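You operate a simulated robot arm through the tools that you are given. There is no shell and no other tool.

Carry out the task below with a simulated robot arm. There is one attempt and no reset: what you move stays moved.

## Task
Plane the type in the black chase level with planer and mallet.
Fine: two taps or more on the planer, none on bare type; put both tools back; leave the quoins. Set down upright: round mallet.

It is judged by the outcome, as a careful person would: the job done as asked, and still so three seconds after it is handed in. It fails if anything else is knocked over, pushed out of place, dropped, spilled or broken.

## Robot
A 7-joint arm with a two-finger parallel gripper, fixed in place. Base frame: the origin is at the foot of the arm, x ahead of it, y to its left, z up; the work surface is at about z = 880. Units: mm, rad, N and s.
With the tool pointing down near the work surface it reaches from about 340 to 760 mm from the base axis. Its first joint turns from -2.007 to 2.007 rad. Payload 3.91 kg.
Tool frame: the origin (TCP) lies between the finger pads and is the grasp point; the fingertips stand 30 mm ahead of it; z points along the fingers, y is the line along which they close. Largest opening 110 mm; finger width 20, thickness 10; the body of the gripper, 48 by 112 mm, starts 55 mm behind the TCP.
Orientation is told as [roll, pitch, yaw] about the base's x, y, z axes, in that order, counted from this pose: with the fingers straight down and closing along the base's y, the tool's x points along the base's -x, its y along +y and its z along -z.

## Interface
- The arm moves only by the tool servo_tool. Its arguments are lists of equal length, an entry for each row: "slide": the shift along the tool's x, y, z in units of 100 mm (1.0 is 100 mm), a list of three; "rotation": the turn, a rotation vector about the tool's x, y, z in units of 60 degrees (1.0 is 60 degrees), a list of three; "jaw": the gripper command, from -1 (fully open) to 1 (shut), values between in proportion. In form: {"slide": [[x, y, z], ...], "rotation": [[rx, ry, rz], ...], "jaw": [jaw, ...]}. A call has 1 to 20 rows; each row is the pose to reach, as a shift and turn from the pose commanded when the call began, along the tool's axes at that moment. A call with a number of a shift or a turn outside -1 to 1 is refused whole. A row lasts 0.2 s, in which the tool goes at most 50 mm and 0.15 rad; a call with a longer step from one row to the next is refused whole, and so is a gripper value outside its range. A pose out of reach is approached as far as the arm can. The call stops where the force on the tool passes 40 N (or 10 N more than at its start, if that is more) or the arm is blocked; 0.2 s more then pass. Each finger travels about 108 mm/s and halts on what it meets, pressing with about 39 N; the grip force reading is that of the motor and also rises with nothing between the fingers. The clock runs only during rows and for 0.2 s after the last one: add rows that repeat a pose to give the fingers time. It gives the time, the measured TCP pose, the force on the tool (base axes), the opening and the grip force at its end, in the units of the frame above (readings bear some noise), with the torque about the TCP (base axes, N m) and any sound that the robot's microphone picked up, and new pictures: "pictures" is both (left out), scene, wrist or none.
- Cameras (640 x 400 px; columns grow to the right, rows downward): "scene" is fixed at [51.3, -649.4, 1640.8]; the picture's right is [0.54, -0.84, 0.00], its down [-0.66, -0.42, -0.63] and it looks along [0.53, 0.34, -0.78] (base axes); focal length 283 px, centre (320, 200). "wrist" rides on the gripper at [72, 17, -103] in the tool frame; the picture's right is [-0.23, 0.97, 0.00], its down [-0.76, -0.18, -0.62] and it looks along [-0.61, -0.14, 0.78] (tool axes); focal length 222 px, centre (320, 200). There is no depth. A picture from a camera that has moved, and an enlarged one, comes with that camera's place and axes in the base frame and with its lens.
- slide_trunk(by): slides the trunk up (or, below 0, down) by that many mm; the arm rides with it, the base frame stays. It gives what a move gives, with no picture.
- close_up(camera, box): a new picture of the part [left, top, right, bottom] of that camera's present view, enlarged. It takes no simulated time.
- finish_job(): hands the job in; it is judged then, once.

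Nothing tells you positions but the pictures and the camera data. Unless the task says otherwise, let go and move clear before handing in.

The tools are called as a command line: name --argument value ..., lists and objects as JSON in quotes. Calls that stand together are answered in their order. servo_tool: Moves the arm, as the interface text tells. Its arguments: {"type":"object","properties":{"slide":{"type":"array"},"rotation":{"type":"array"},"jaw":{"type":"array"},"pictures":{"type":"string","enum":["both","scene","wrist","none"]}},"required":["slide","rotation","jaw"]} The other tools are called the same way: slide_trunk (by) slides the trunk up or down; close_up (camera, box) takes an enlarged picture of a part of a camera's view; finish_job () hands the job in.

At the start:

```text
time: 0.0
position: [416.1, -221.1, 1307.2]
tcp_rot: [0.0, 0.001, 0.001]
contact_force: [-1.1, 0.0, 0.3]
moment: [0.0, -0.02, 0.01]
finger_gap: 109.9
finger_force: 0.1
trunk travel left (down, up): [-800.0, 190.0]
```

scene: 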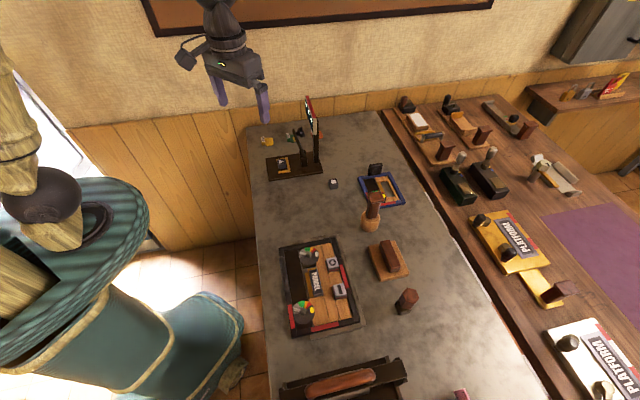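
wrist: 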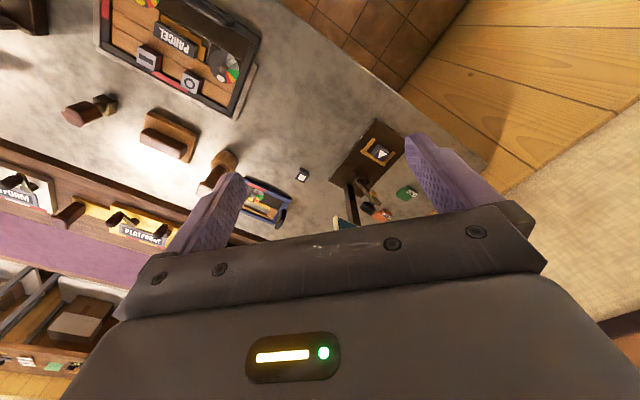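

I see a stone-topped table with a black chase holding type (the word "PARCEL" or similar), a planer block with a handle, two candidate mallets, and other items. I'll take enlarged views before moving.

close_up --camera "scene" --box '[260, 220, 440, 345]'

close_up --camera "scene" --box '[340, 160, 440, 330]'

close_up --camera "scene" --box '[240, 90, 420, 210]'

close_up --camera "scene" --box '[260, 300, 500, 400]'

close_up --camera "wrist" --box '[0, 0, 320, 220]'

```text
3.20 times, centred on (350, 282) of scene
camera zoom: at [51.3, -649.4, 1640.8], right [0.54, -0.84, 0.0], down [-0.66, -0.42, -0.63], along [0.53, 0.34, -0.78], focal length 904 px, centre (224, -64)
```

zoom: 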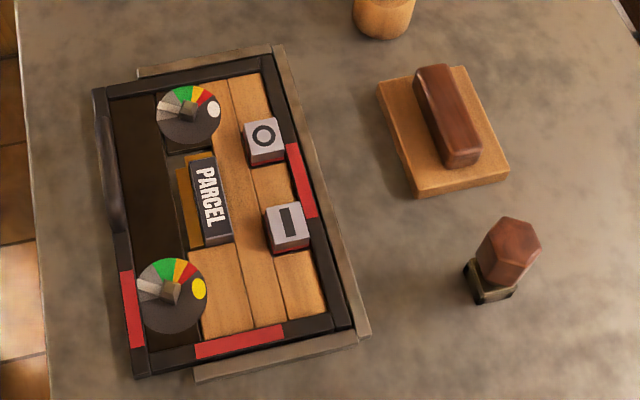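

```text
2.35 times, centred on (390, 245) of scene
camera zoom: at [51.3, -649.4, 1640.8], right [0.54, -0.84, 0.0], down [-0.66, -0.42, -0.63], along [0.53, 0.34, -0.78], focal length 665 px, centre (155, 94)
```

zoom: 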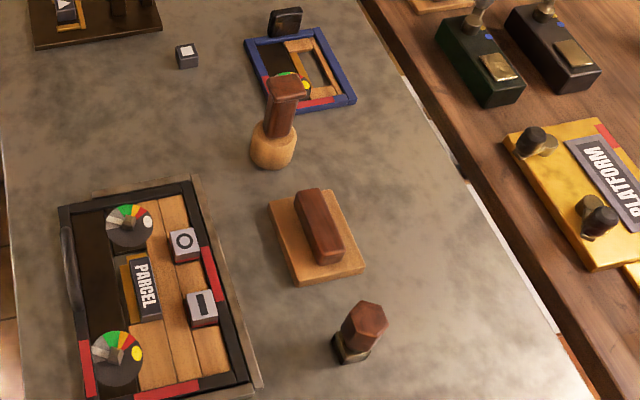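

```text
3.33 times, centred on (330, 150) of scene
camera zoom: at [51.3, -649.4, 1640.8], right [0.54, -0.84, 0.0], down [-0.66, -0.42, -0.63], along [0.53, 0.34, -0.78], focal length 942 px, centre (287, 367)
```

zoom: 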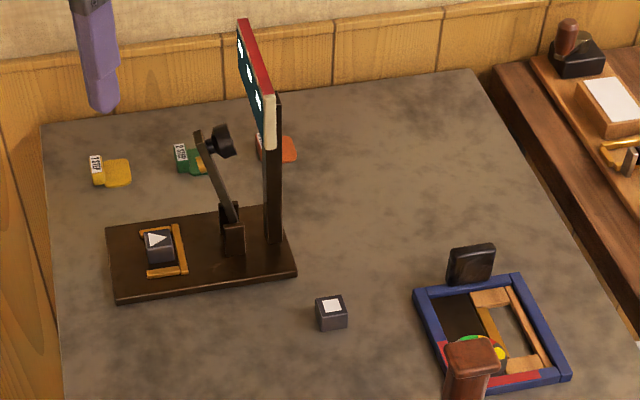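

```text
2.67 times, centred on (380, 350) of scene
camera zoom: at [51.3, -649.4, 1640.8], right [0.54, -0.84, 0.0], down [-0.66, -0.42, -0.63], along [0.53, 0.34, -0.78], focal length 754 px, centre (160, -200)
```

zoom: 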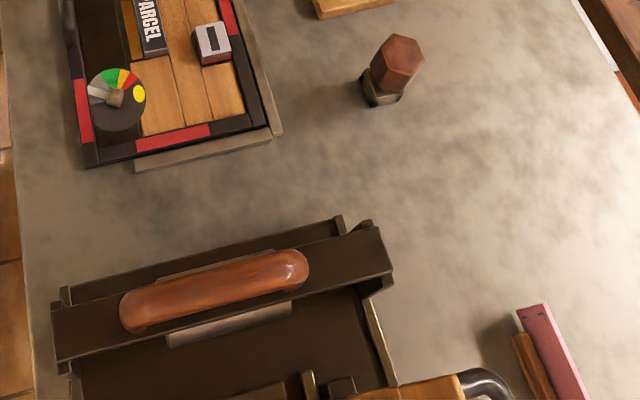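

```text
1.82 times, centred on (160, 110) of wrist
camera zoom: at [343.9, -203.1, 1411.4], right [0.23, 0.97, 0.0], down [0.76, -0.18, 0.62], along [0.61, -0.14, -0.78], focal length 404 px, centre (611, 364)
```

zoom: 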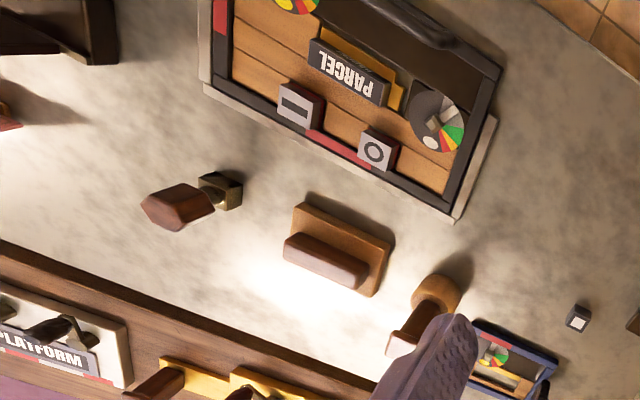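

The planer (flat block with bar handle) sits near (472,-605). The round mallet, head down, is near (561,-508), and the black chase is centred near (308,-471). I'll first move above the chase for a closer look, turning the tool to the table's 45° angle.

servo_tool --slide '[[0.06, -0.16, 0.05], [0.12, -0.33, 0.1], [0.18, -0.5, 0.15], [0.24, -0.66, 0.2], [0.3, -0.83, 0.25], [0.36, -1.0, 0.3]]' --rotation '[[0, 0, -0.125], [0, 0, -0.25], [0, 0, -0.375], [0, 0, -0.5], [0, 0, -0.625], [0, 0, -0.75]]' --jaw '[-1, -1, -1, -1, -1, -1]' --pictures "both"

```text
time: 1.4
position: [379.6, -321.6, 1276.1]
tcp_rot: [-0.001, -0.001, 0.787]
contact_force: [0.0, 0.6, -0.3]
moment: [0.0, -0.01, 0.0]
finger_gap: 109.9
finger_force: 0.0
trunk travel left (down, up): [-800.0, 190.0]
camera wrist: at [316.0, -360.7, 1380.2], right [-0.53, 0.85, 0.0], down [0.66, 0.41, 0.62], along [0.53, 0.33, -0.78], focal length 222 px, centre (320, 200)
```

scene: 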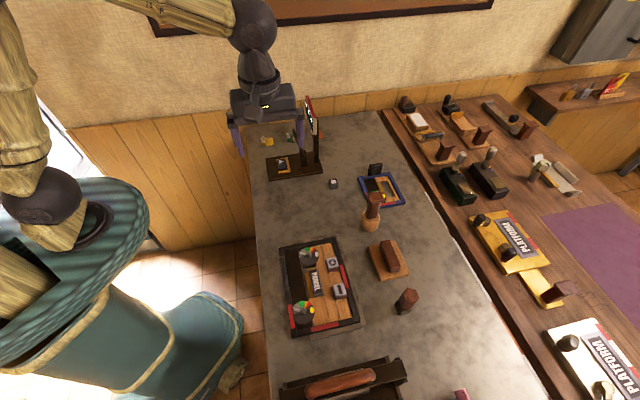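
wrist: 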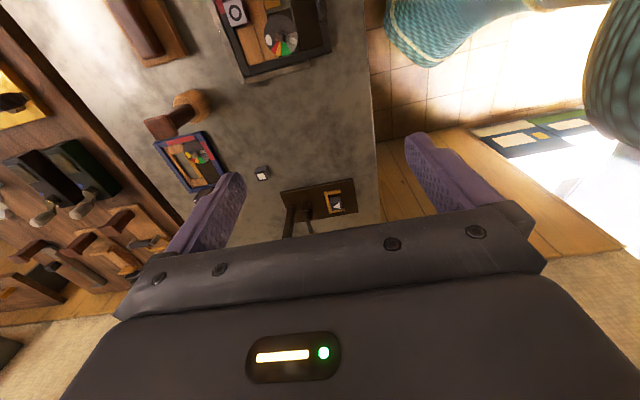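

The tool is now at +45° yaw. I'll continue until the TCP is over the chase centre.

servo_tool --slide '[[0.33, -0.18, 0.1], [0.66, -0.36, 0.2], [1.0, -0.54, 0.3]]' --rotation '[[0, 0, 0], [0, 0, 0], [0, 0, 0]]' --jaw '[-1, -1, -1]' --pictures "none"

servo_tool --slide '[[0.28, 0, 0], [0.56, 0, 0], [0.56, 0, 0]]' --rotation '[[0, 0, 0], [0, 0, 0], [0, 0, 0]]' --jaw '[-1, -1, -1]' --pictures "both"

close_up --camera "wrist" --box '[200, 0, 440, 150]'

```text
time: 2.2
position: [345.2, -431.8, 1246.3]
tcp_rot: [-0.002, -0.002, 0.784]
contact_force: [-1.7, -0.1, -0.8]
moment: [0.01, -0.01, 0.01]
finger_gap: 110.0
finger_force: 0.0
trunk travel left (down, up): [-800.0, 190.0]
```

```text
time: 3.0
position: [306.4, -469.3, 1248.3]
tcp_rot: [0.0, 0.0, 0.786]
contact_force: [0.0, 0.1, 1.0]
moment: [0.0, 0.04, -0.03]
finger_gap: 110.1
finger_force: 0.0
trunk travel left (down, up): [-800.0, 190.0]
camera wrist: at [243.8, -507.8, 1352.6], right [-0.53, 0.85, 0.0], down [0.66, 0.41, 0.62], along [0.53, 0.33, -0.78], focal length 222 px, centre (320, 200)
```

scene: 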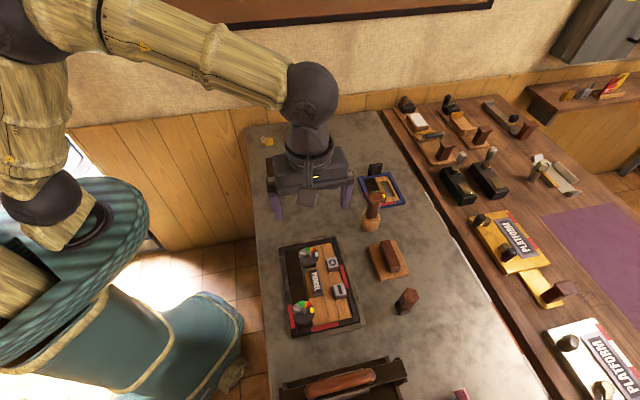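
wrist: 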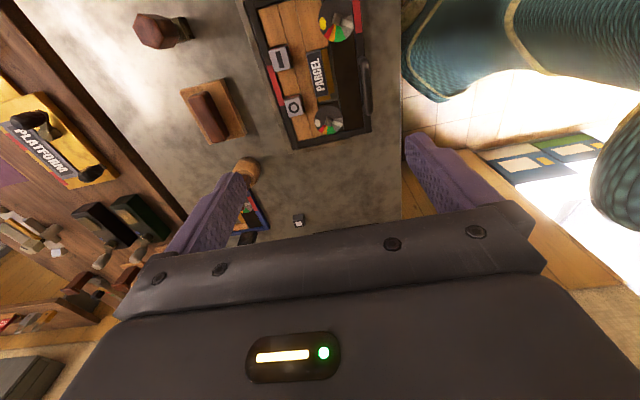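

```text
2.67 times, centred on (320, 75) of wrist
camera zoom: at [243.8, -507.8, 1352.6], right [-0.53, 0.85, 0.0], down [0.66, 0.41, 0.62], along [0.53, 0.33, -0.78], focal length 592 px, centre (320, 533)
```

zoom: 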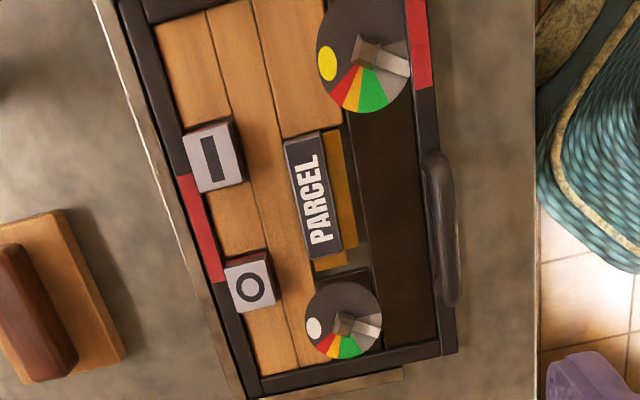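

The type is clear: PARCEL at about (305,-474), O at about (378,-483), I at about (322,-539). I need the heights of the type and quoins, so I'm lowering for a closer view.

servo_tool --slide '[[0, 0, 0.4], [0, 0, 0.8], [0, 0, 1.0], [0, 0, 1.0]]' --rotation '[[0, 0, 0], [0, 0, 0], [0, 0, 0], [0, 0, 0]]' --jaw '[-1, -1, -1, -1]' --pictures "wrist"

close_up --camera "wrist" --box '[180, 0, 420, 150]'

```text
time: 4.0
position: [305.2, -468.4, 1147.6]
tcp_rot: [0.0, -0.001, 0.786]
contact_force: [1.0, -0.3, -0.1]
moment: [-0.01, -0.02, 0.01]
finger_gap: 110.0
finger_force: 0.0
trunk travel left (down, up): [-800.0, 190.0]
camera wrist: at [242.3, -507.6, 1251.3], right [-0.53, 0.85, 0.0], down [0.66, 0.41, 0.62], along [0.53, 0.33, -0.78], focal length 222 px, centre (320, 200)
```

wrist: 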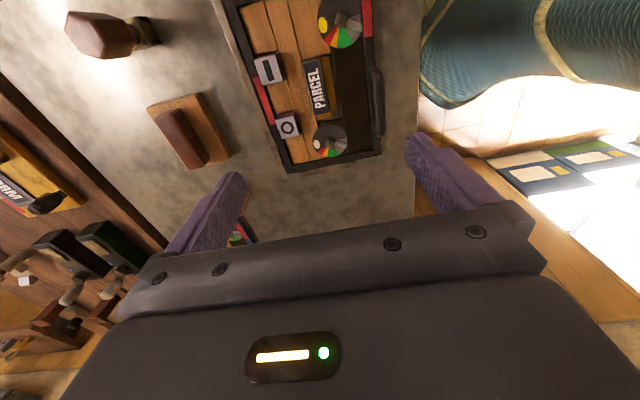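

```text
2.67 times, centred on (300, 75) of wrist
camera zoom: at [242.3, -507.6, 1251.3], right [-0.53, 0.85, 0.0], down [0.66, 0.41, 0.62], along [0.53, 0.33, -0.78], focal length 592 px, centre (373, 533)
```

zoom: 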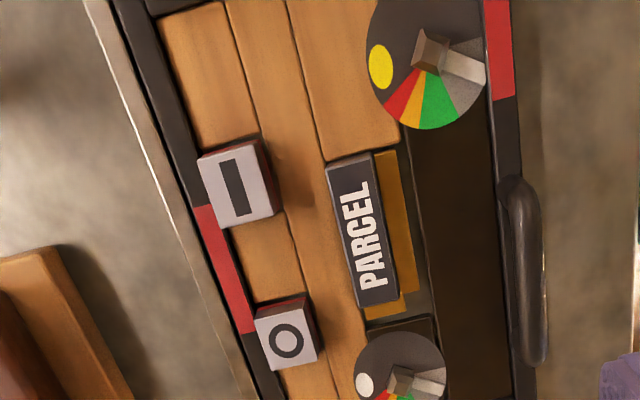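

Types appear at z≈900–910 with the two cubes standing highest. The quoins' height matters for clearance, so I'll tilt the camera for an oblique look.

servo_tool --slide '[[0.2, 0.05, 0.15], [0.4, 0.1, 0.3], [0.6, 0.15, 0.45], [0.8, 0.2, 0.6], [1.0, 0.25, 0.75], [1.0, 0.25, 0.75]]' --rotation '[[0, -0.1, 0], [0, -0.2, 0], [0, -0.3, 0], [0, -0.4, 0], [0, -0.5, 0], [0, -0.5, 0]]' --jaw '[-1, -1, -1, -1, -1, -1]' --pictures "both"

close_up --camera "wrist" --box '[160, 0, 480, 200]'

```text
time: 5.4
position: [218.3, -521.2, 1071.8]
tcp_rot: [0.0, -0.525, 0.786]
contact_force: [0.7, 0.6, 0.2]
moment: [-0.01, 0.03, 0.03]
finger_gap: 110.1
finger_force: 0.1
trunk travel left (down, up): [-800.0, 190.0]
camera wrist: at [126.6, -590.0, 1126.1], right [-0.55, 0.83, 0.11], down [0.37, 0.12, 0.92], along [0.75, 0.55, -0.37], focal length 222 px, centre (320, 200)
```

scene: 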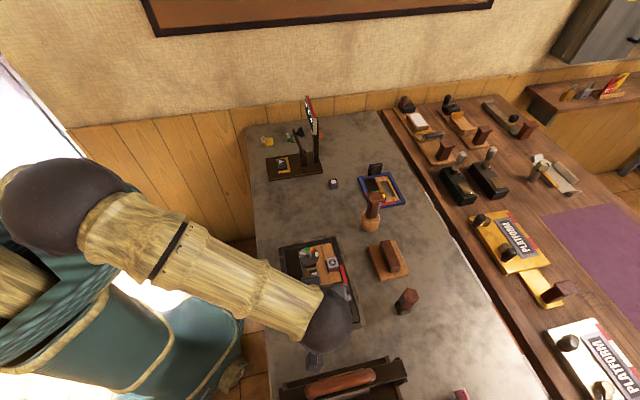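
wrist: 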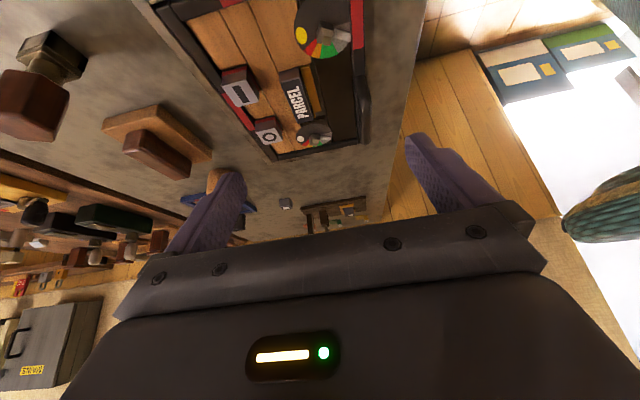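

```text
2.00 times, centred on (320, 100) of wrist
camera zoom: at [126.6, -590.0, 1126.1], right [-0.55, 0.83, 0.11], down [0.37, 0.12, 0.92], along [0.75, 0.55, -0.37], focal length 444 px, centre (320, 400)
```

zoom: 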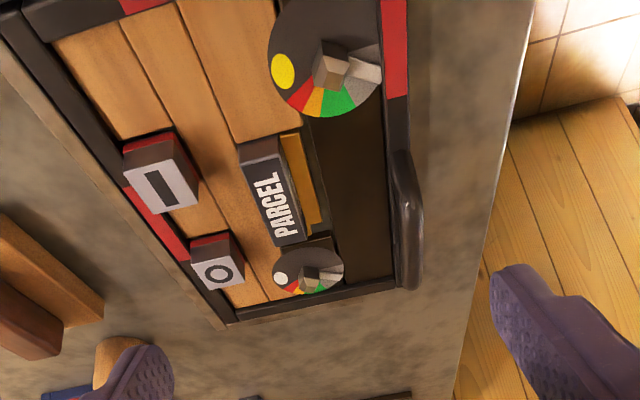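

I'll zoom in on the chase from this oblique angle.

close_up --camera "wrist" --box '[200, 40, 370, 160]'

close_up --camera "wrist" --box '[240, 0, 400, 100]'

close_up --camera "wrist" --box '[0, 20, 220, 180]'

```text
3.33 times, centred on (285, 100) of wrist
camera zoom: at [126.6, -590.0, 1126.1], right [-0.55, 0.83, 0.11], down [0.37, 0.12, 0.92], along [0.75, 0.55, -0.37], focal length 740 px, centre (437, 533)
```

zoom: 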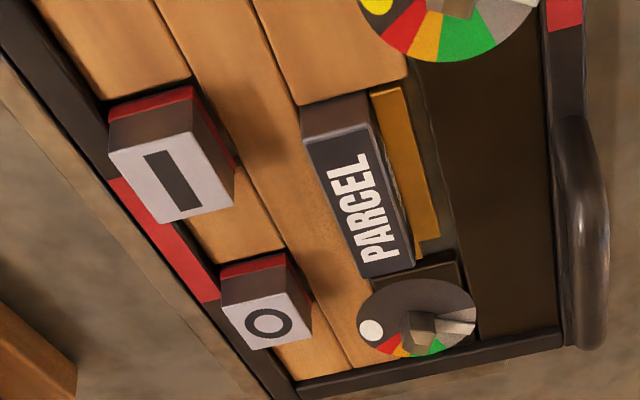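

```text
4.00 times, centred on (320, 50) of wrist
camera zoom: at [126.6, -590.0, 1126.1], right [-0.55, 0.83, 0.11], down [0.37, 0.12, 0.92], along [0.75, 0.55, -0.37], focal length 888 px, centre (320, 800)
```

zoom: 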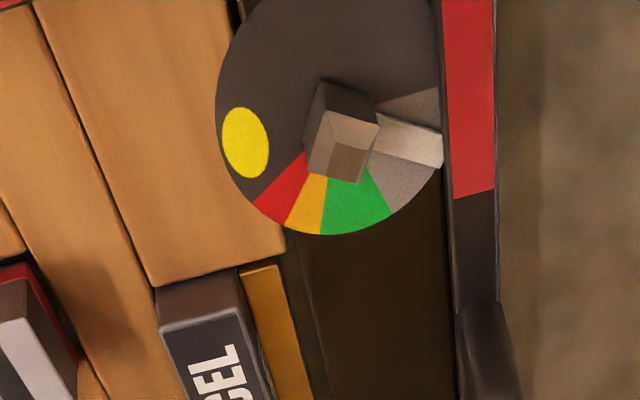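

```text
2.50 times, centred on (110, 100) of wrist
camera zoom: at [126.6, -590.0, 1126.1], right [-0.55, 0.83, 0.11], down [0.37, 0.12, 0.92], along [0.75, 0.55, -0.37], focal length 555 px, centre (845, 450)
```

zoom: 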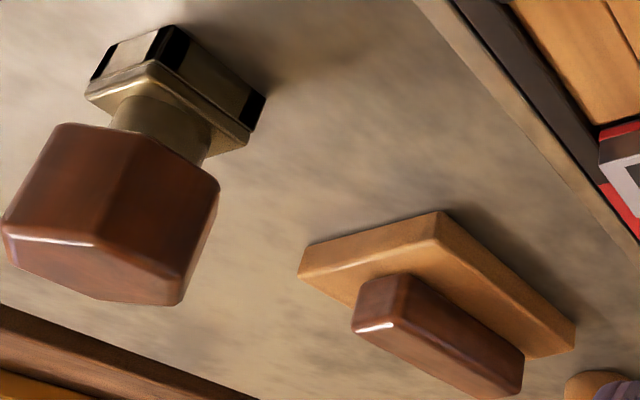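

The O and I cubes stand a few mm proud, with red bands showing. PARCEL and the quoin knobs are lower. The planer's handle top is near (469,-612, z≈941) and runs along the 45° line. I'll untilt and move above the planer.

servo_tool --slide '[[-0.16, -0.17, -0.05], [-0.32, -0.34, -0.1], [-0.48, -0.51, -0.15], [-0.64, -0.68, -0.2], [-0.79, -0.85, -0.24], [-0.79, -0.85, -0.24]]' --rotation '[[0, 0.1, 0], [0, 0.2, 0], [0, 0.3, 0], [0, 0.4, 0], [0, 0.5, 0], [0, 0.5, 0]]' --jaw '[-1, -1, -1, -1, -1, -1]' --pictures "none"

servo_tool --slide '[[-0.15, -0.3, 0.05], [-0.3, -0.65, 0.1], [-0.5, -1.0, 0.15], [-0.5, -1.0, 0.15]]' --rotation '[[0, 0, 0], [0, 0, 0], [0, 0, 0], [0, 0, 0]]' --jaw '[-1, -1, -1, -1]' --pictures "wrist"

```text
time: 6.8
position: [317.4, -543.1, 1132.3]
tcp_rot: [0.0, 0.002, 0.784]
contact_force: [-0.3, 0.2, 0.3]
moment: [-0.01, 0.02, -0.01]
finger_gap: 110.3
finger_force: 0.1
trunk travel left (down, up): [-800.0, 190.0]
```

```text
time: 7.8
position: [422.5, -576.2, 1118.9]
tcp_rot: [0.0, 0.0, 0.783]
contact_force: [-0.4, 0.2, 0.1]
moment: [-0.03, 0.02, 0.01]
finger_gap: 109.9
finger_force: 0.0
trunk travel left (down, up): [-800.0, 190.0]
camera wrist: at [359.7, -614.9, 1223.2], right [-0.53, 0.85, 0.0], down [0.66, 0.41, 0.62], along [0.53, 0.33, -0.78], focal length 222 px, centre (320, 200)
```

wrist: 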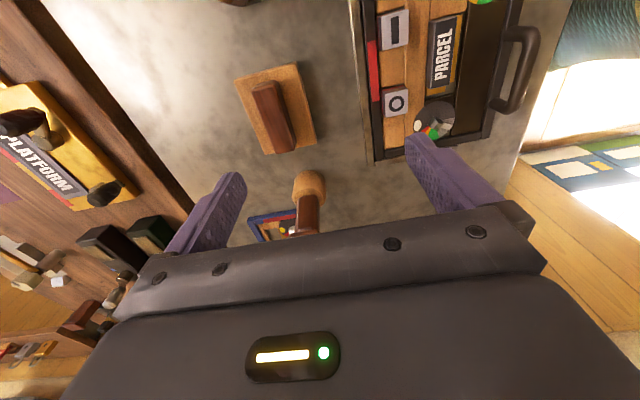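

close_up --camera "wrist" --box '[200, 30, 360, 180]'

servo_tool --slide '[[0, -0.3, 0], [0, -0.6, 0], [0, -0.6, 0]]' --rotation '[[0, 0, 0], [0, 0, 0], [0, 0, 0]]' --jaw '[-1, -1, -1]' --pictures "wrist"

close_up --camera "wrist" --box '[200, 30, 440, 180]'

```text
2.67 times, centred on (280, 105) of wrist
camera zoom: at [359.7, -614.9, 1223.2], right [-0.53, 0.85, 0.0], down [0.66, 0.41, 0.62], along [0.53, 0.33, -0.78], focal length 592 px, centre (427, 453)
```

zoom: 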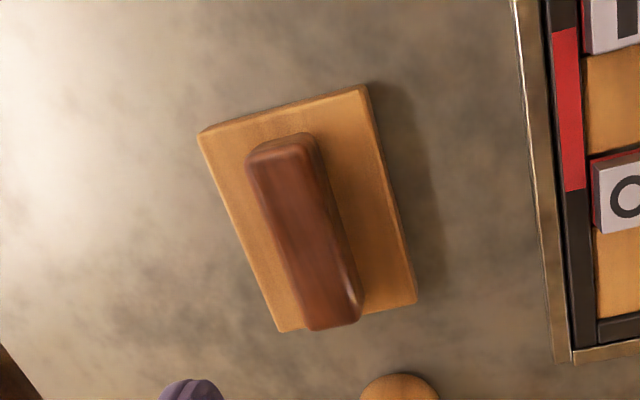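

```text
time: 8.6
position: [437.7, -584.5, 1115.8]
tcp_rot: [0.0, 0.0, 0.786]
contact_force: [-0.8, 1.2, -0.5]
moment: [-0.02, 0.0, 0.01]
finger_gap: 109.9
finger_force: 0.1
out of reach, approached as far as the arm can: row 1, 2, 3
trunk travel left (down, up): [-800.0, 190.0]
camera wrist: at [373.8, -623.5, 1220.0], right [-0.53, 0.85, 0.0], down [0.66, 0.41, 0.62], along [0.53, 0.33, -0.78], focal length 222 px, centre (320, 200)
```

wrist: 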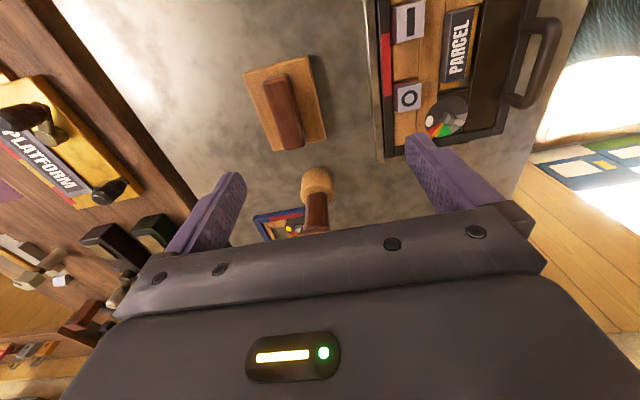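

```text
2.67 times, centred on (320, 105) of wrist
camera zoom: at [373.8, -623.5, 1220.0], right [-0.53, 0.85, 0.0], down [0.66, 0.41, 0.62], along [0.53, 0.33, -0.78], focal length 592 px, centre (320, 453)
```

zoom: 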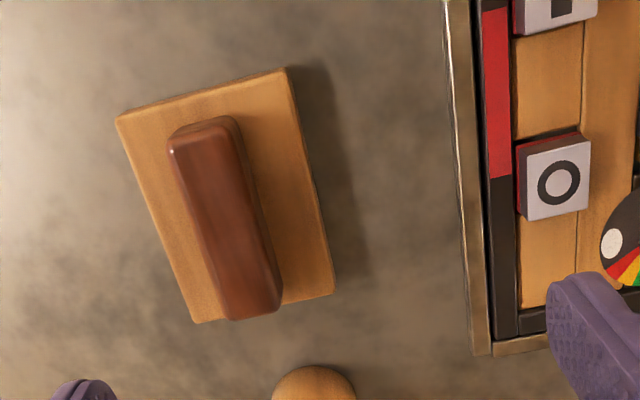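

With the tool vertical the reach ends at about 730 mm here, and the planer is at about 773 mm. I'll grip the planer handle end to end (about 80 mm long) with yaw −45°, so I can tilt outward about the closing axis. First I'm backing off and turning.

servo_tool --slide '[[0, 0.15, 0], [0, 0.3, 0], [0, 0.45, 0], [0, 0.6, 0], [0, 0.75, 0], [0, 0.9, 0]]' --rotation '[[0, 0, 0.125], [0, 0, 0.25], [0, 0, 0.375], [0, 0, 0.5], [0, 0, 0.625], [0, 0, 0.75]]' --jaw '[-1, -1, -1, -1, -1, -1]' --pictures "none"

servo_tool --slide '[[0, 0, 0], [0, 0, 0], [0, 0, 0], [0, 0, 0], [0, 0, 0], [0, 0, 0]]' --rotation '[[0, 0, 0.125], [0, 0, 0.25], [0, 0, 0.375], [0, 0, 0.5], [0, 0, 0.625], [0, 0, 0.75]]' --jaw '[-1, -1, -1, -1, -1, -1]' --pictures "both"

```text
time: 10.0
position: [373.0, -516.8, 1117.5]
tcp_rot: [0.001, 0.0, -0.005]
contact_force: [0.5, 0.3, 0.9]
moment: [0.02, 0.0, -0.01]
finger_gap: 109.8
finger_force: 0.0
trunk travel left (down, up): [-800.0, 190.0]
```

```text
time: 11.4
position: [374.9, -516.8, 1118.8]
tcp_rot: [-0.001, 0.001, -0.789]
contact_force: [-0.2, 0.0, 0.5]
moment: [0.0, 0.04, 0.0]
finger_gap: 109.8
finger_force: 0.1
trunk travel left (down, up): [-800.0, 190.0]
camera wrist: at [335.5, -453.9, 1222.2], right [0.85, 0.53, 0.0], down [0.41, -0.67, 0.62], along [0.33, -0.53, -0.78], focal length 222 px, centre (320, 200)
```

scene: 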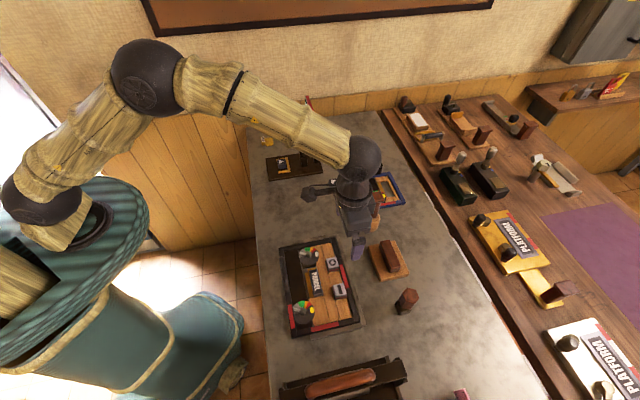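
wrist: 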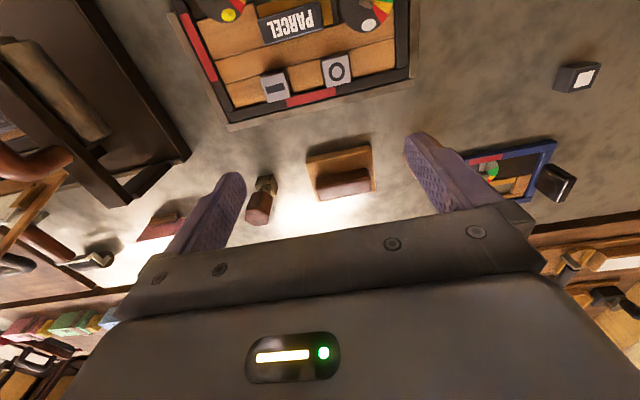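

servo_tool --slide '[[-0.23, 0, 0.15], [-0.46, 0, 0.3], [-0.7, 0, 0.45], [-0.7, 0, 0.45]]' --rotation '[[0, -0.07, 0], [0, -0.14, 0], [0, -0.2, 0], [0, -0.2, 0]]' --jaw '[-1, -1, -1, -1]' --pictures "wrist"

close_up --camera "wrist" --box '[220, 50, 420, 200]'

```text
time: 12.4
position: [424.4, -568.1, 1072.5]
tcp_rot: [0.0, -0.211, -0.785]
contact_force: [-0.4, -0.7, -0.1]
moment: [0.01, 0.03, 0.01]
finger_gap: 110.2
finger_force: 0.1
trunk travel left (down, up): [-800.0, 190.0]
camera wrist: at [369.6, -490.1, 1159.1], right [0.85, 0.53, 0.05], down [0.31, -0.56, 0.77], along [0.43, -0.64, -0.64], focal length 222 px, centre (320, 200)
```

wrist: 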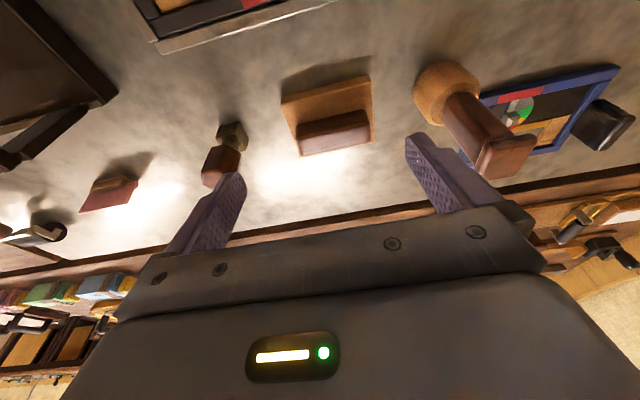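

```text
2.67 times, centred on (320, 125) of wrist
camera zoom: at [369.6, -490.1, 1159.1], right [0.85, 0.53, 0.05], down [0.31, -0.56, 0.77], along [0.43, -0.64, -0.64], focal length 592 px, centre (320, 400)
```

zoom: 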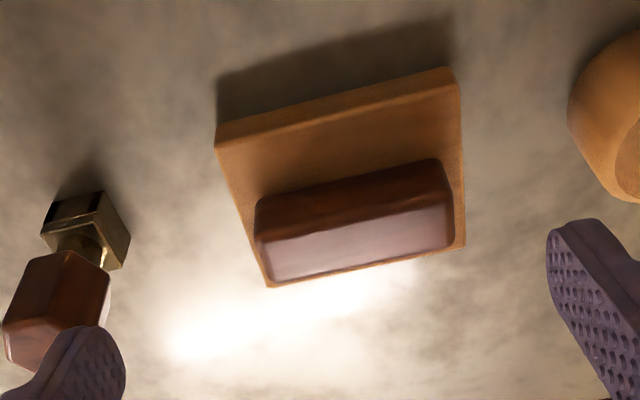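

The planer handle is centred near (474,-611), about 82 mm long. I'll move to hover above it with fingers straddling its ends.

servo_tool --slide '[[-0.16, 0.015, 0.28], [-0.32, 0.03, 0.56], [-0.486, 0.046, 0.846], [-0.486, 0.046, 0.846]]' --rotation '[[0, 0, 0], [0, 0, 0], [0, 0, 0], [0, 0, 0]]' --jaw '[-1, -1, -1, -1]' --pictures "both"

close_up --camera "wrist" --box '[200, 50, 440, 200]'

```text
time: 13.4
position: [469.4, -613.3, 999.6]
tcp_rot: [-0.001, -0.209, -0.785]
contact_force: [-0.4, -0.2, 0.7]
moment: [-0.02, -0.03, 0.02]
finger_gap: 110.0
finger_force: 0.1
trunk travel left (down, up): [-800.0, 190.0]
camera wrist: at [417.6, -534.2, 1085.7], right [0.85, 0.53, 0.05], down [0.31, -0.56, 0.77], along [0.43, -0.64, -0.64], focal length 222 px, centre (320, 200)
```

scene: 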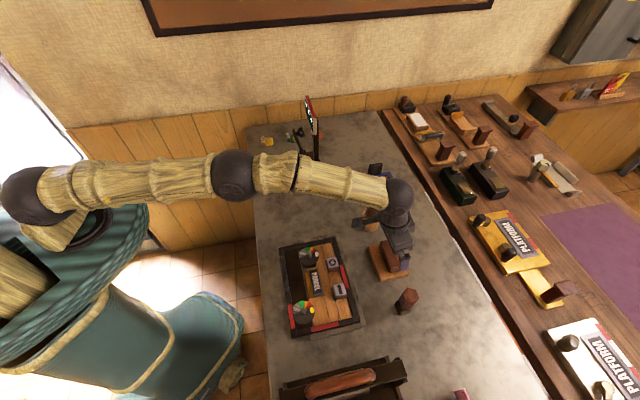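
wrist: 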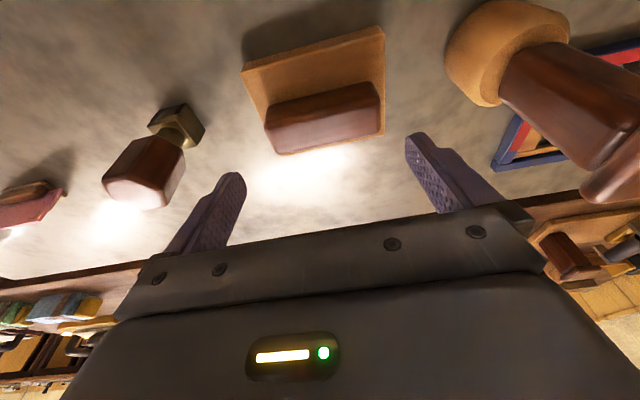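

```text
2.67 times, centred on (320, 125) of wrist
camera zoom: at [417.6, -534.2, 1085.7], right [0.85, 0.53, 0.05], down [0.31, -0.56, 0.77], along [0.43, -0.64, -0.64], focal length 592 px, centre (320, 400)
```

zoom: 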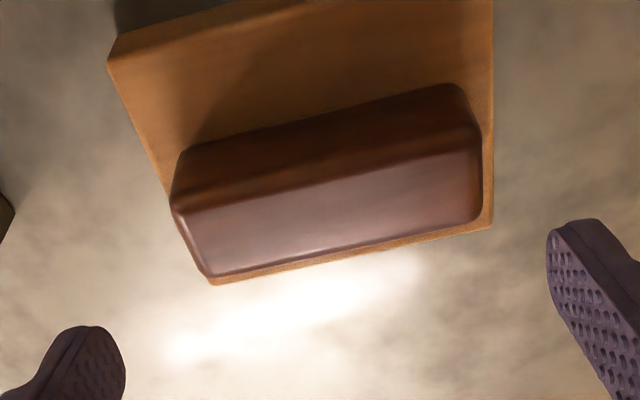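

The handle centre is about 5 mm in +y and 3 mm outward of the TCP. I'll correct that and descend so the fingers straddle the handle ends.

servo_tool --slide '[[0.0, 0.055, 0.0], [0.03, 0.055, 0.18], [0.06, 0.055, 0.36], [0.086, 0.055, 0.544], [0.086, 0.055, 0.544]]' --rotation '[[0, 0, 0], [0, 0, 0], [0, 0, 0], [0, 0, 0], [0, 0, 0]]' --jaw '[-1, -1, -1, -1, -1]' --pictures "both"

close_up --camera "wrist" --box '[200, 50, 440, 200]'

close_up --camera "scene" --box '[340, 180, 440, 300]'

```text
time: 14.6
position: [481.0, -609.4, 945.6]
tcp_rot: [0.0, -0.211, -0.785]
contact_force: [-0.7, 0.3, -0.5]
moment: [0.02, 0.0, -0.01]
finger_gap: 110.0
finger_force: 0.0
trunk travel left (down, up): [-800.0, 190.0]
camera wrist: at [427.2, -532.3, 1033.5], right [0.85, 0.53, 0.05], down [0.31, -0.56, 0.77], along [0.43, -0.64, -0.64], focal length 222 px, centre (320, 200)
```

scene: 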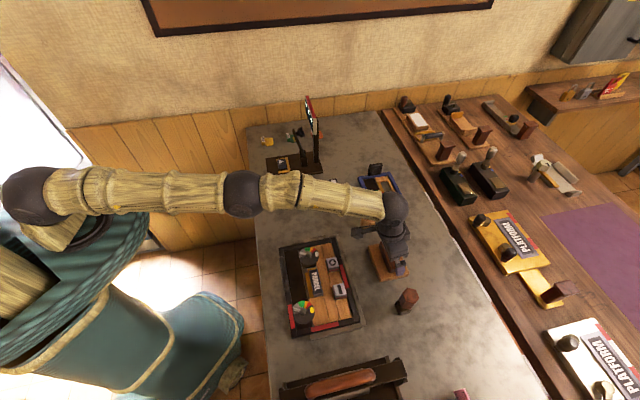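
wrist: 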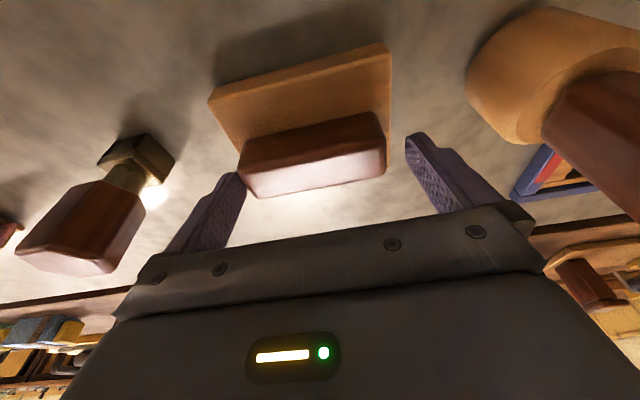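

```text
2.67 times, centred on (320, 125) of wrist
camera zoom: at [427.2, -532.3, 1033.5], right [0.85, 0.53, 0.05], down [0.31, -0.56, 0.77], along [0.43, -0.64, -0.64], focal length 592 px, centre (320, 400)
```

zoom: 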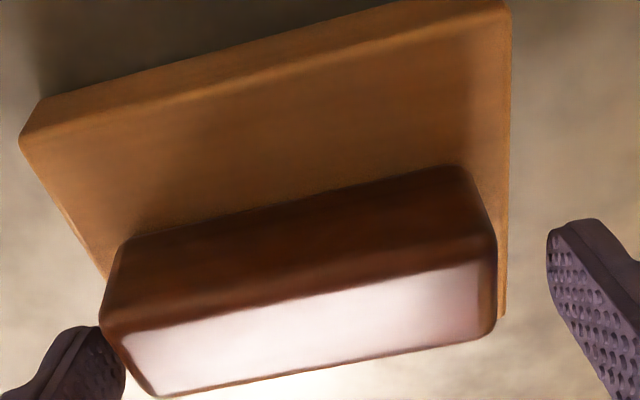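

```text
3.33 times, centred on (390, 240) of scene
camera zoom: at [51.3, -649.4, 1640.8], right [0.54, -0.84, 0.0], down [-0.66, -0.42, -0.63], along [0.53, 0.34, -0.78], focal length 942 px, centre (87, 67)
```

zoom: 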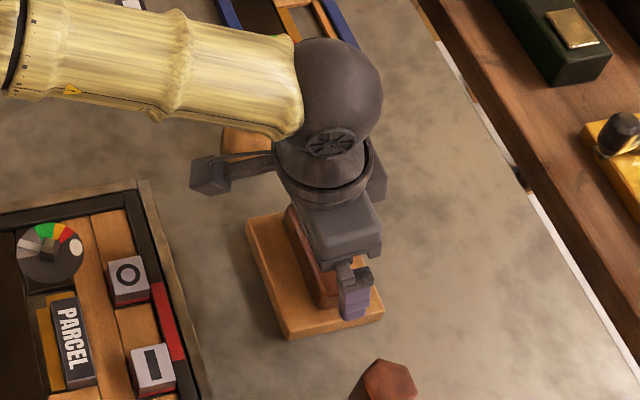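

The fingers straddle the handle ends. I'll shift about 8 mm inward to centre on its width, then close.

servo_tool --slide '[[0.08, -0.012, -0.01], [0.08, -0.012, -0.01], [0.08, -0.012, -0.01], [0.08, -0.012, -0.01], [0.08, -0.012, -0.01], [0.08, -0.012, -0.01]]' --rotation '[[0, 0, 0], [0, 0, 0], [0, 0, 0], [0, 0, 0], [0, 0, 0], [0, 0, 0]]' --jaw '[-1, -1, 1, 1, 1, 1]' --pictures "both"

close_up --camera "wrist" --box '[200, 50, 440, 200]'

close_up --camera "scene" --box '[340, 180, 440, 300]'

```text
time: 16.0
position: [473.7, -604.8, 944.5]
tcp_rot: [0.0, -0.209, -0.787]
contact_force: [-0.4, 0.5, 0.3]
moment: [-0.03, 0.03, -0.01]
finger_gap: 89.3
finger_force: 39.1
trunk travel left (down, up): [-800.0, 190.0]
camera wrist: at [420.5, -526.9, 1032.2], right [0.85, 0.53, 0.05], down [0.31, -0.56, 0.77], along [0.43, -0.63, -0.64], focal length 222 px, centre (320, 200)
```

scene: 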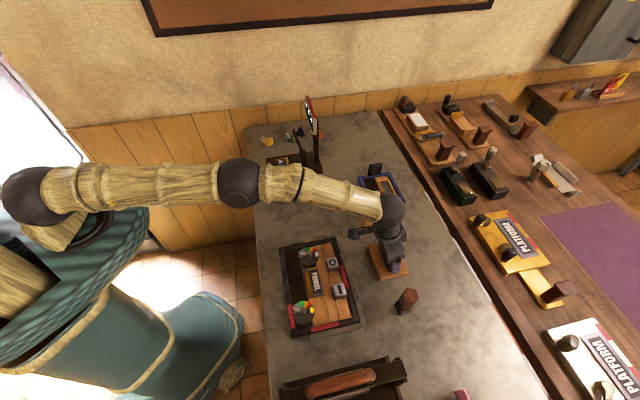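
wrist: 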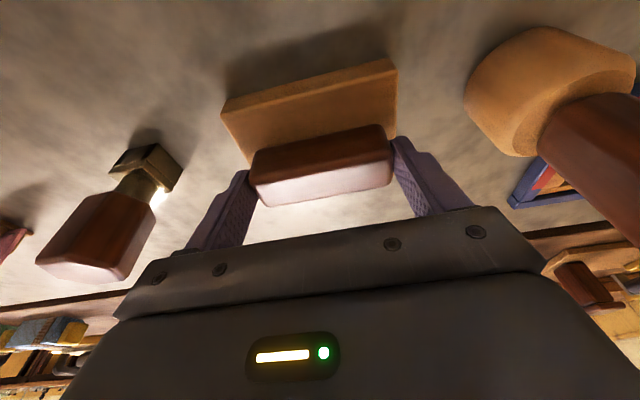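

```text
2.67 times, centred on (320, 125) of wrist
camera zoom: at [420.5, -526.9, 1032.2], right [0.85, 0.53, 0.05], down [0.31, -0.56, 0.77], along [0.43, -0.63, -0.64], focal length 592 px, centre (320, 400)
```

zoom: 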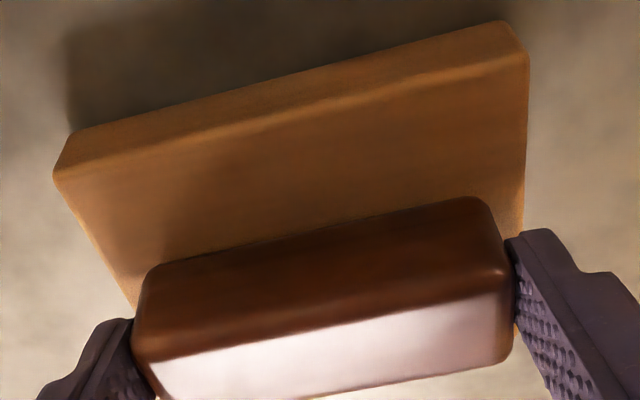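

```text
3.33 times, centred on (390, 240) of scene
camera zoom: at [51.3, -649.4, 1640.8], right [0.54, -0.84, 0.0], down [-0.66, -0.42, -0.63], along [0.53, 0.34, -0.78], focal length 942 px, centre (87, 67)
```

zoom: 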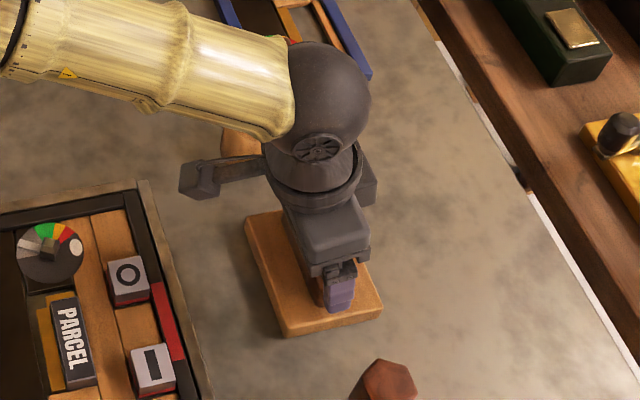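

The planer is gripped (89 mm across the handle). I note its home: TCP ≈ (473.7,-604.8,944.5). I'll lift it straight up.

servo_tool --slide '[[-0.021, 0, -0.098], [-0.063, 0, -0.293], [-0.125, 0, -0.587], [-0.209, 0, -0.978], [-0.209, 0, -0.978]]' --rotation '[[0, 0, 0], [0, 0, 0], [0, 0, 0], [0, 0, 0], [0, 0, 0]]' --jaw '[1, 1, 1, 1, 1]' --pictures "both"

close_up --camera "wrist" --box '[160, 0, 480, 200]'

close_up --camera "scene" --box '[340, 150, 440, 300]'

```text
time: 17.2
position: [474.8, -601.9, 1045.4]
tcp_rot: [0.001, -0.208, -0.786]
contact_force: [-0.4, 0.2, -2.8]
moment: [0.0, 0.0, 0.01]
finger_gap: 89.5
finger_force: 39.4
trunk travel left (down, up): [-800.0, 190.0]
camera wrist: at [421.3, -525.1, 1132.5], right [0.85, 0.53, 0.05], down [0.31, -0.56, 0.77], along [0.43, -0.63, -0.64], focal length 222 px, centre (320, 200)
```

scene: 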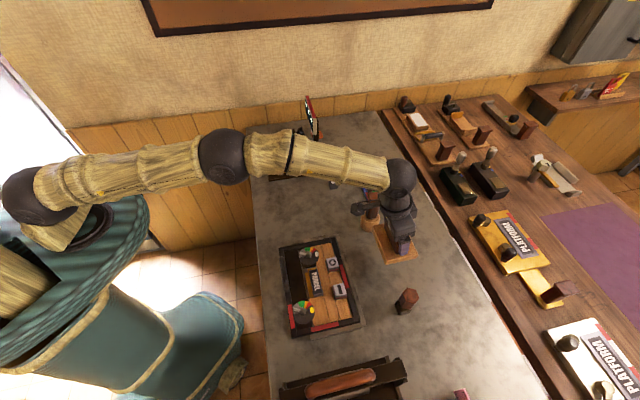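
wrist: 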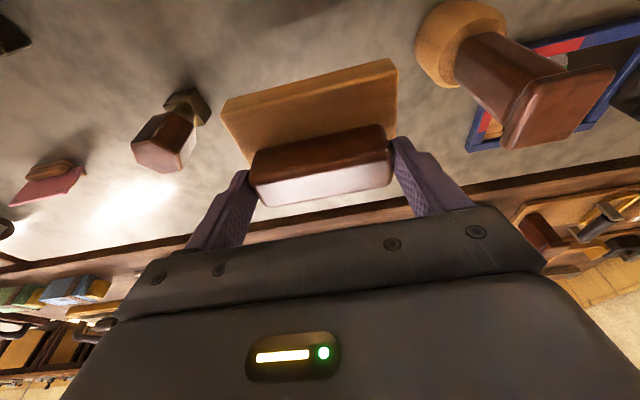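

```text
2.00 times, centred on (320, 100) of wrist
camera zoom: at [421.3, -525.1, 1132.5], right [0.85, 0.53, 0.05], down [0.31, -0.56, 0.77], along [0.43, -0.63, -0.64], focal length 444 px, centre (320, 400)
```

zoom: 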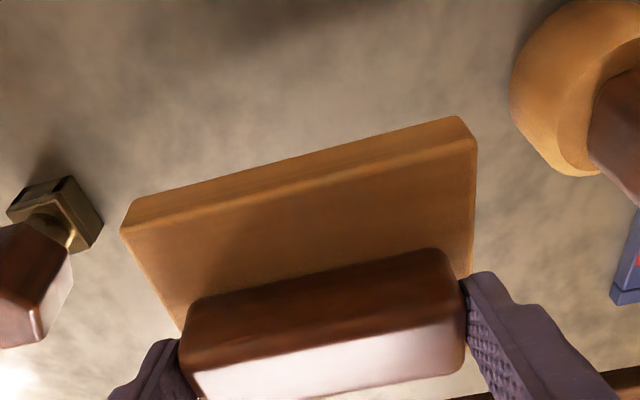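

```text
2.67 times, centred on (390, 225) of scene
camera zoom: at [51.3, -649.4, 1640.8], right [0.54, -0.84, 0.0], down [-0.66, -0.42, -0.63], along [0.53, 0.34, -0.78], focal length 754 px, centre (133, 133)
```

zoom: 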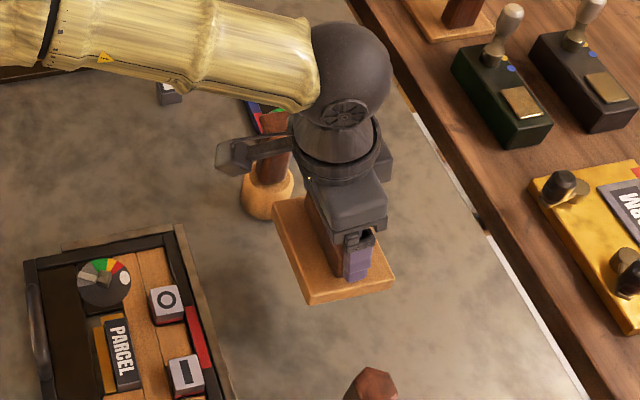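

The planer lifts cleanly and level (about 0.3 kg). I'll carry it inward over the type.

servo_tool --slide '[[0.3, -0.04, -0.063], [0.6, -0.08, -0.126], [0.89, -0.12, -0.19], [0.89, -0.12, -0.19]]' --rotation '[[0, 0, 0], [0, 0, 0], [0, 0, 0], [0, 0, 0]]' --jaw '[1, 1, 1, 1]' --pictures "none"

servo_tool --slide '[[0.3, -0.04, -0.063], [0.6, -0.08, -0.126], [0.89, -0.12, -0.19], [0.89, -0.12, -0.19], [0.89, -0.12, -0.19]]' --rotation '[[0, 0, 0], [0, 0, 0], [0, 0, 0], [0, 0, 0], [0, 0, 0]]' --jaw '[1, 1, 1, 1, 1]' --pictures "both"

close_up --camera "scene" --box '[260, 220, 380, 345]'

close_up --camera "wrist" --box '[160, 0, 480, 200]'

```text
time: 18.2
position: [399.4, -548.4, 1044.6]
tcp_rot: [0.0, -0.21, -0.785]
contact_force: [0.4, -0.1, -1.7]
moment: [0.04, 0.0, 0.0]
finger_gap: 89.6
finger_force: 39.3
trunk travel left (down, up): [-800.0, 190.0]
```

```text
time: 19.4
position: [326.2, -493.3, 1044.4]
tcp_rot: [0.001, -0.209, -0.785]
contact_force: [-0.4, -0.6, -2.0]
moment: [-0.01, 0.01, 0.0]
finger_gap: 89.3
finger_force: 39.1
trunk travel left (down, up): [-800.0, 190.0]
camera wrist: at [272.9, -414.1, 1131.7], right [0.85, 0.53, 0.05], down [0.31, -0.56, 0.77], along [0.43, -0.64, -0.64], focal length 222 px, centre (320, 200)
```

scene: 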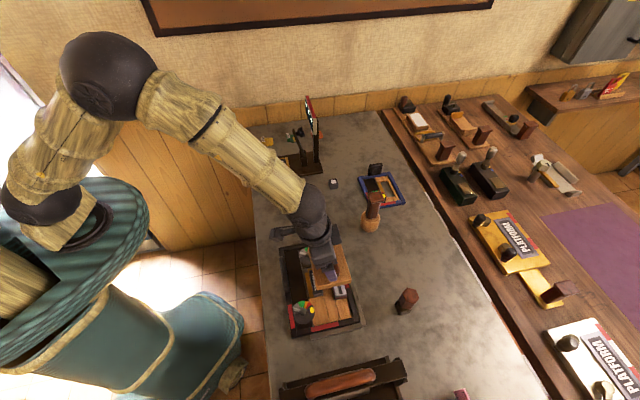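
wrist: 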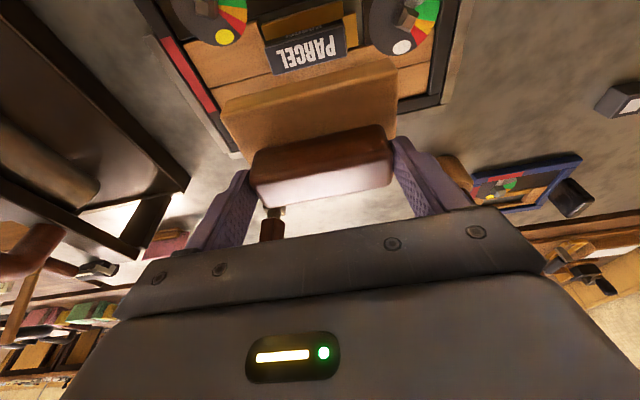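

```text
3.20 times, centred on (320, 282) of scene
camera zoom: at [51.3, -649.4, 1640.8], right [0.54, -0.84, 0.0], down [-0.66, -0.42, -0.63], along [0.53, 0.34, -0.78], focal length 904 px, centre (320, -64)
```

zoom: 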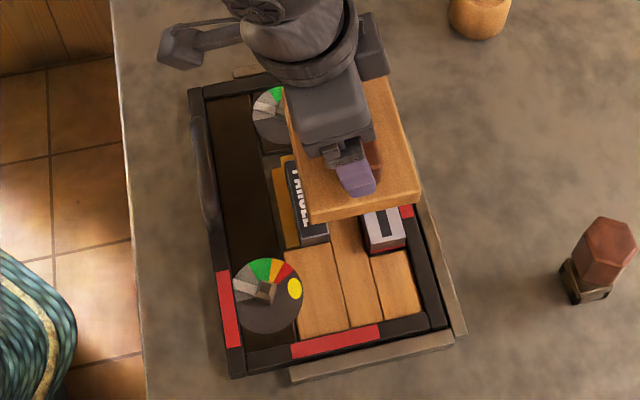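

```text
2.00 times, centred on (320, 100) of wrist
camera zoom: at [272.9, -414.1, 1131.7], right [0.85, 0.53, 0.05], down [0.31, -0.56, 0.77], along [0.43, -0.64, -0.64], focal length 444 px, centre (320, 400)
```

zoom: 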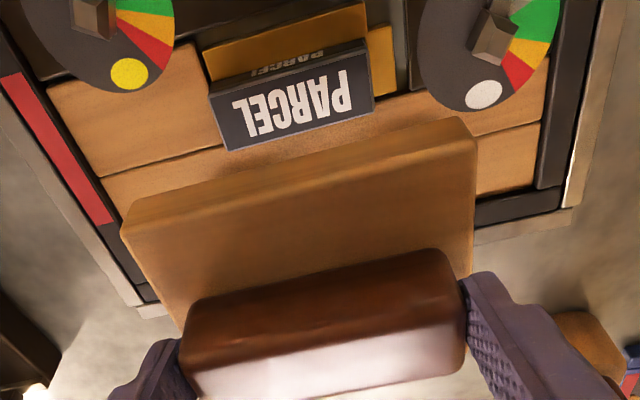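

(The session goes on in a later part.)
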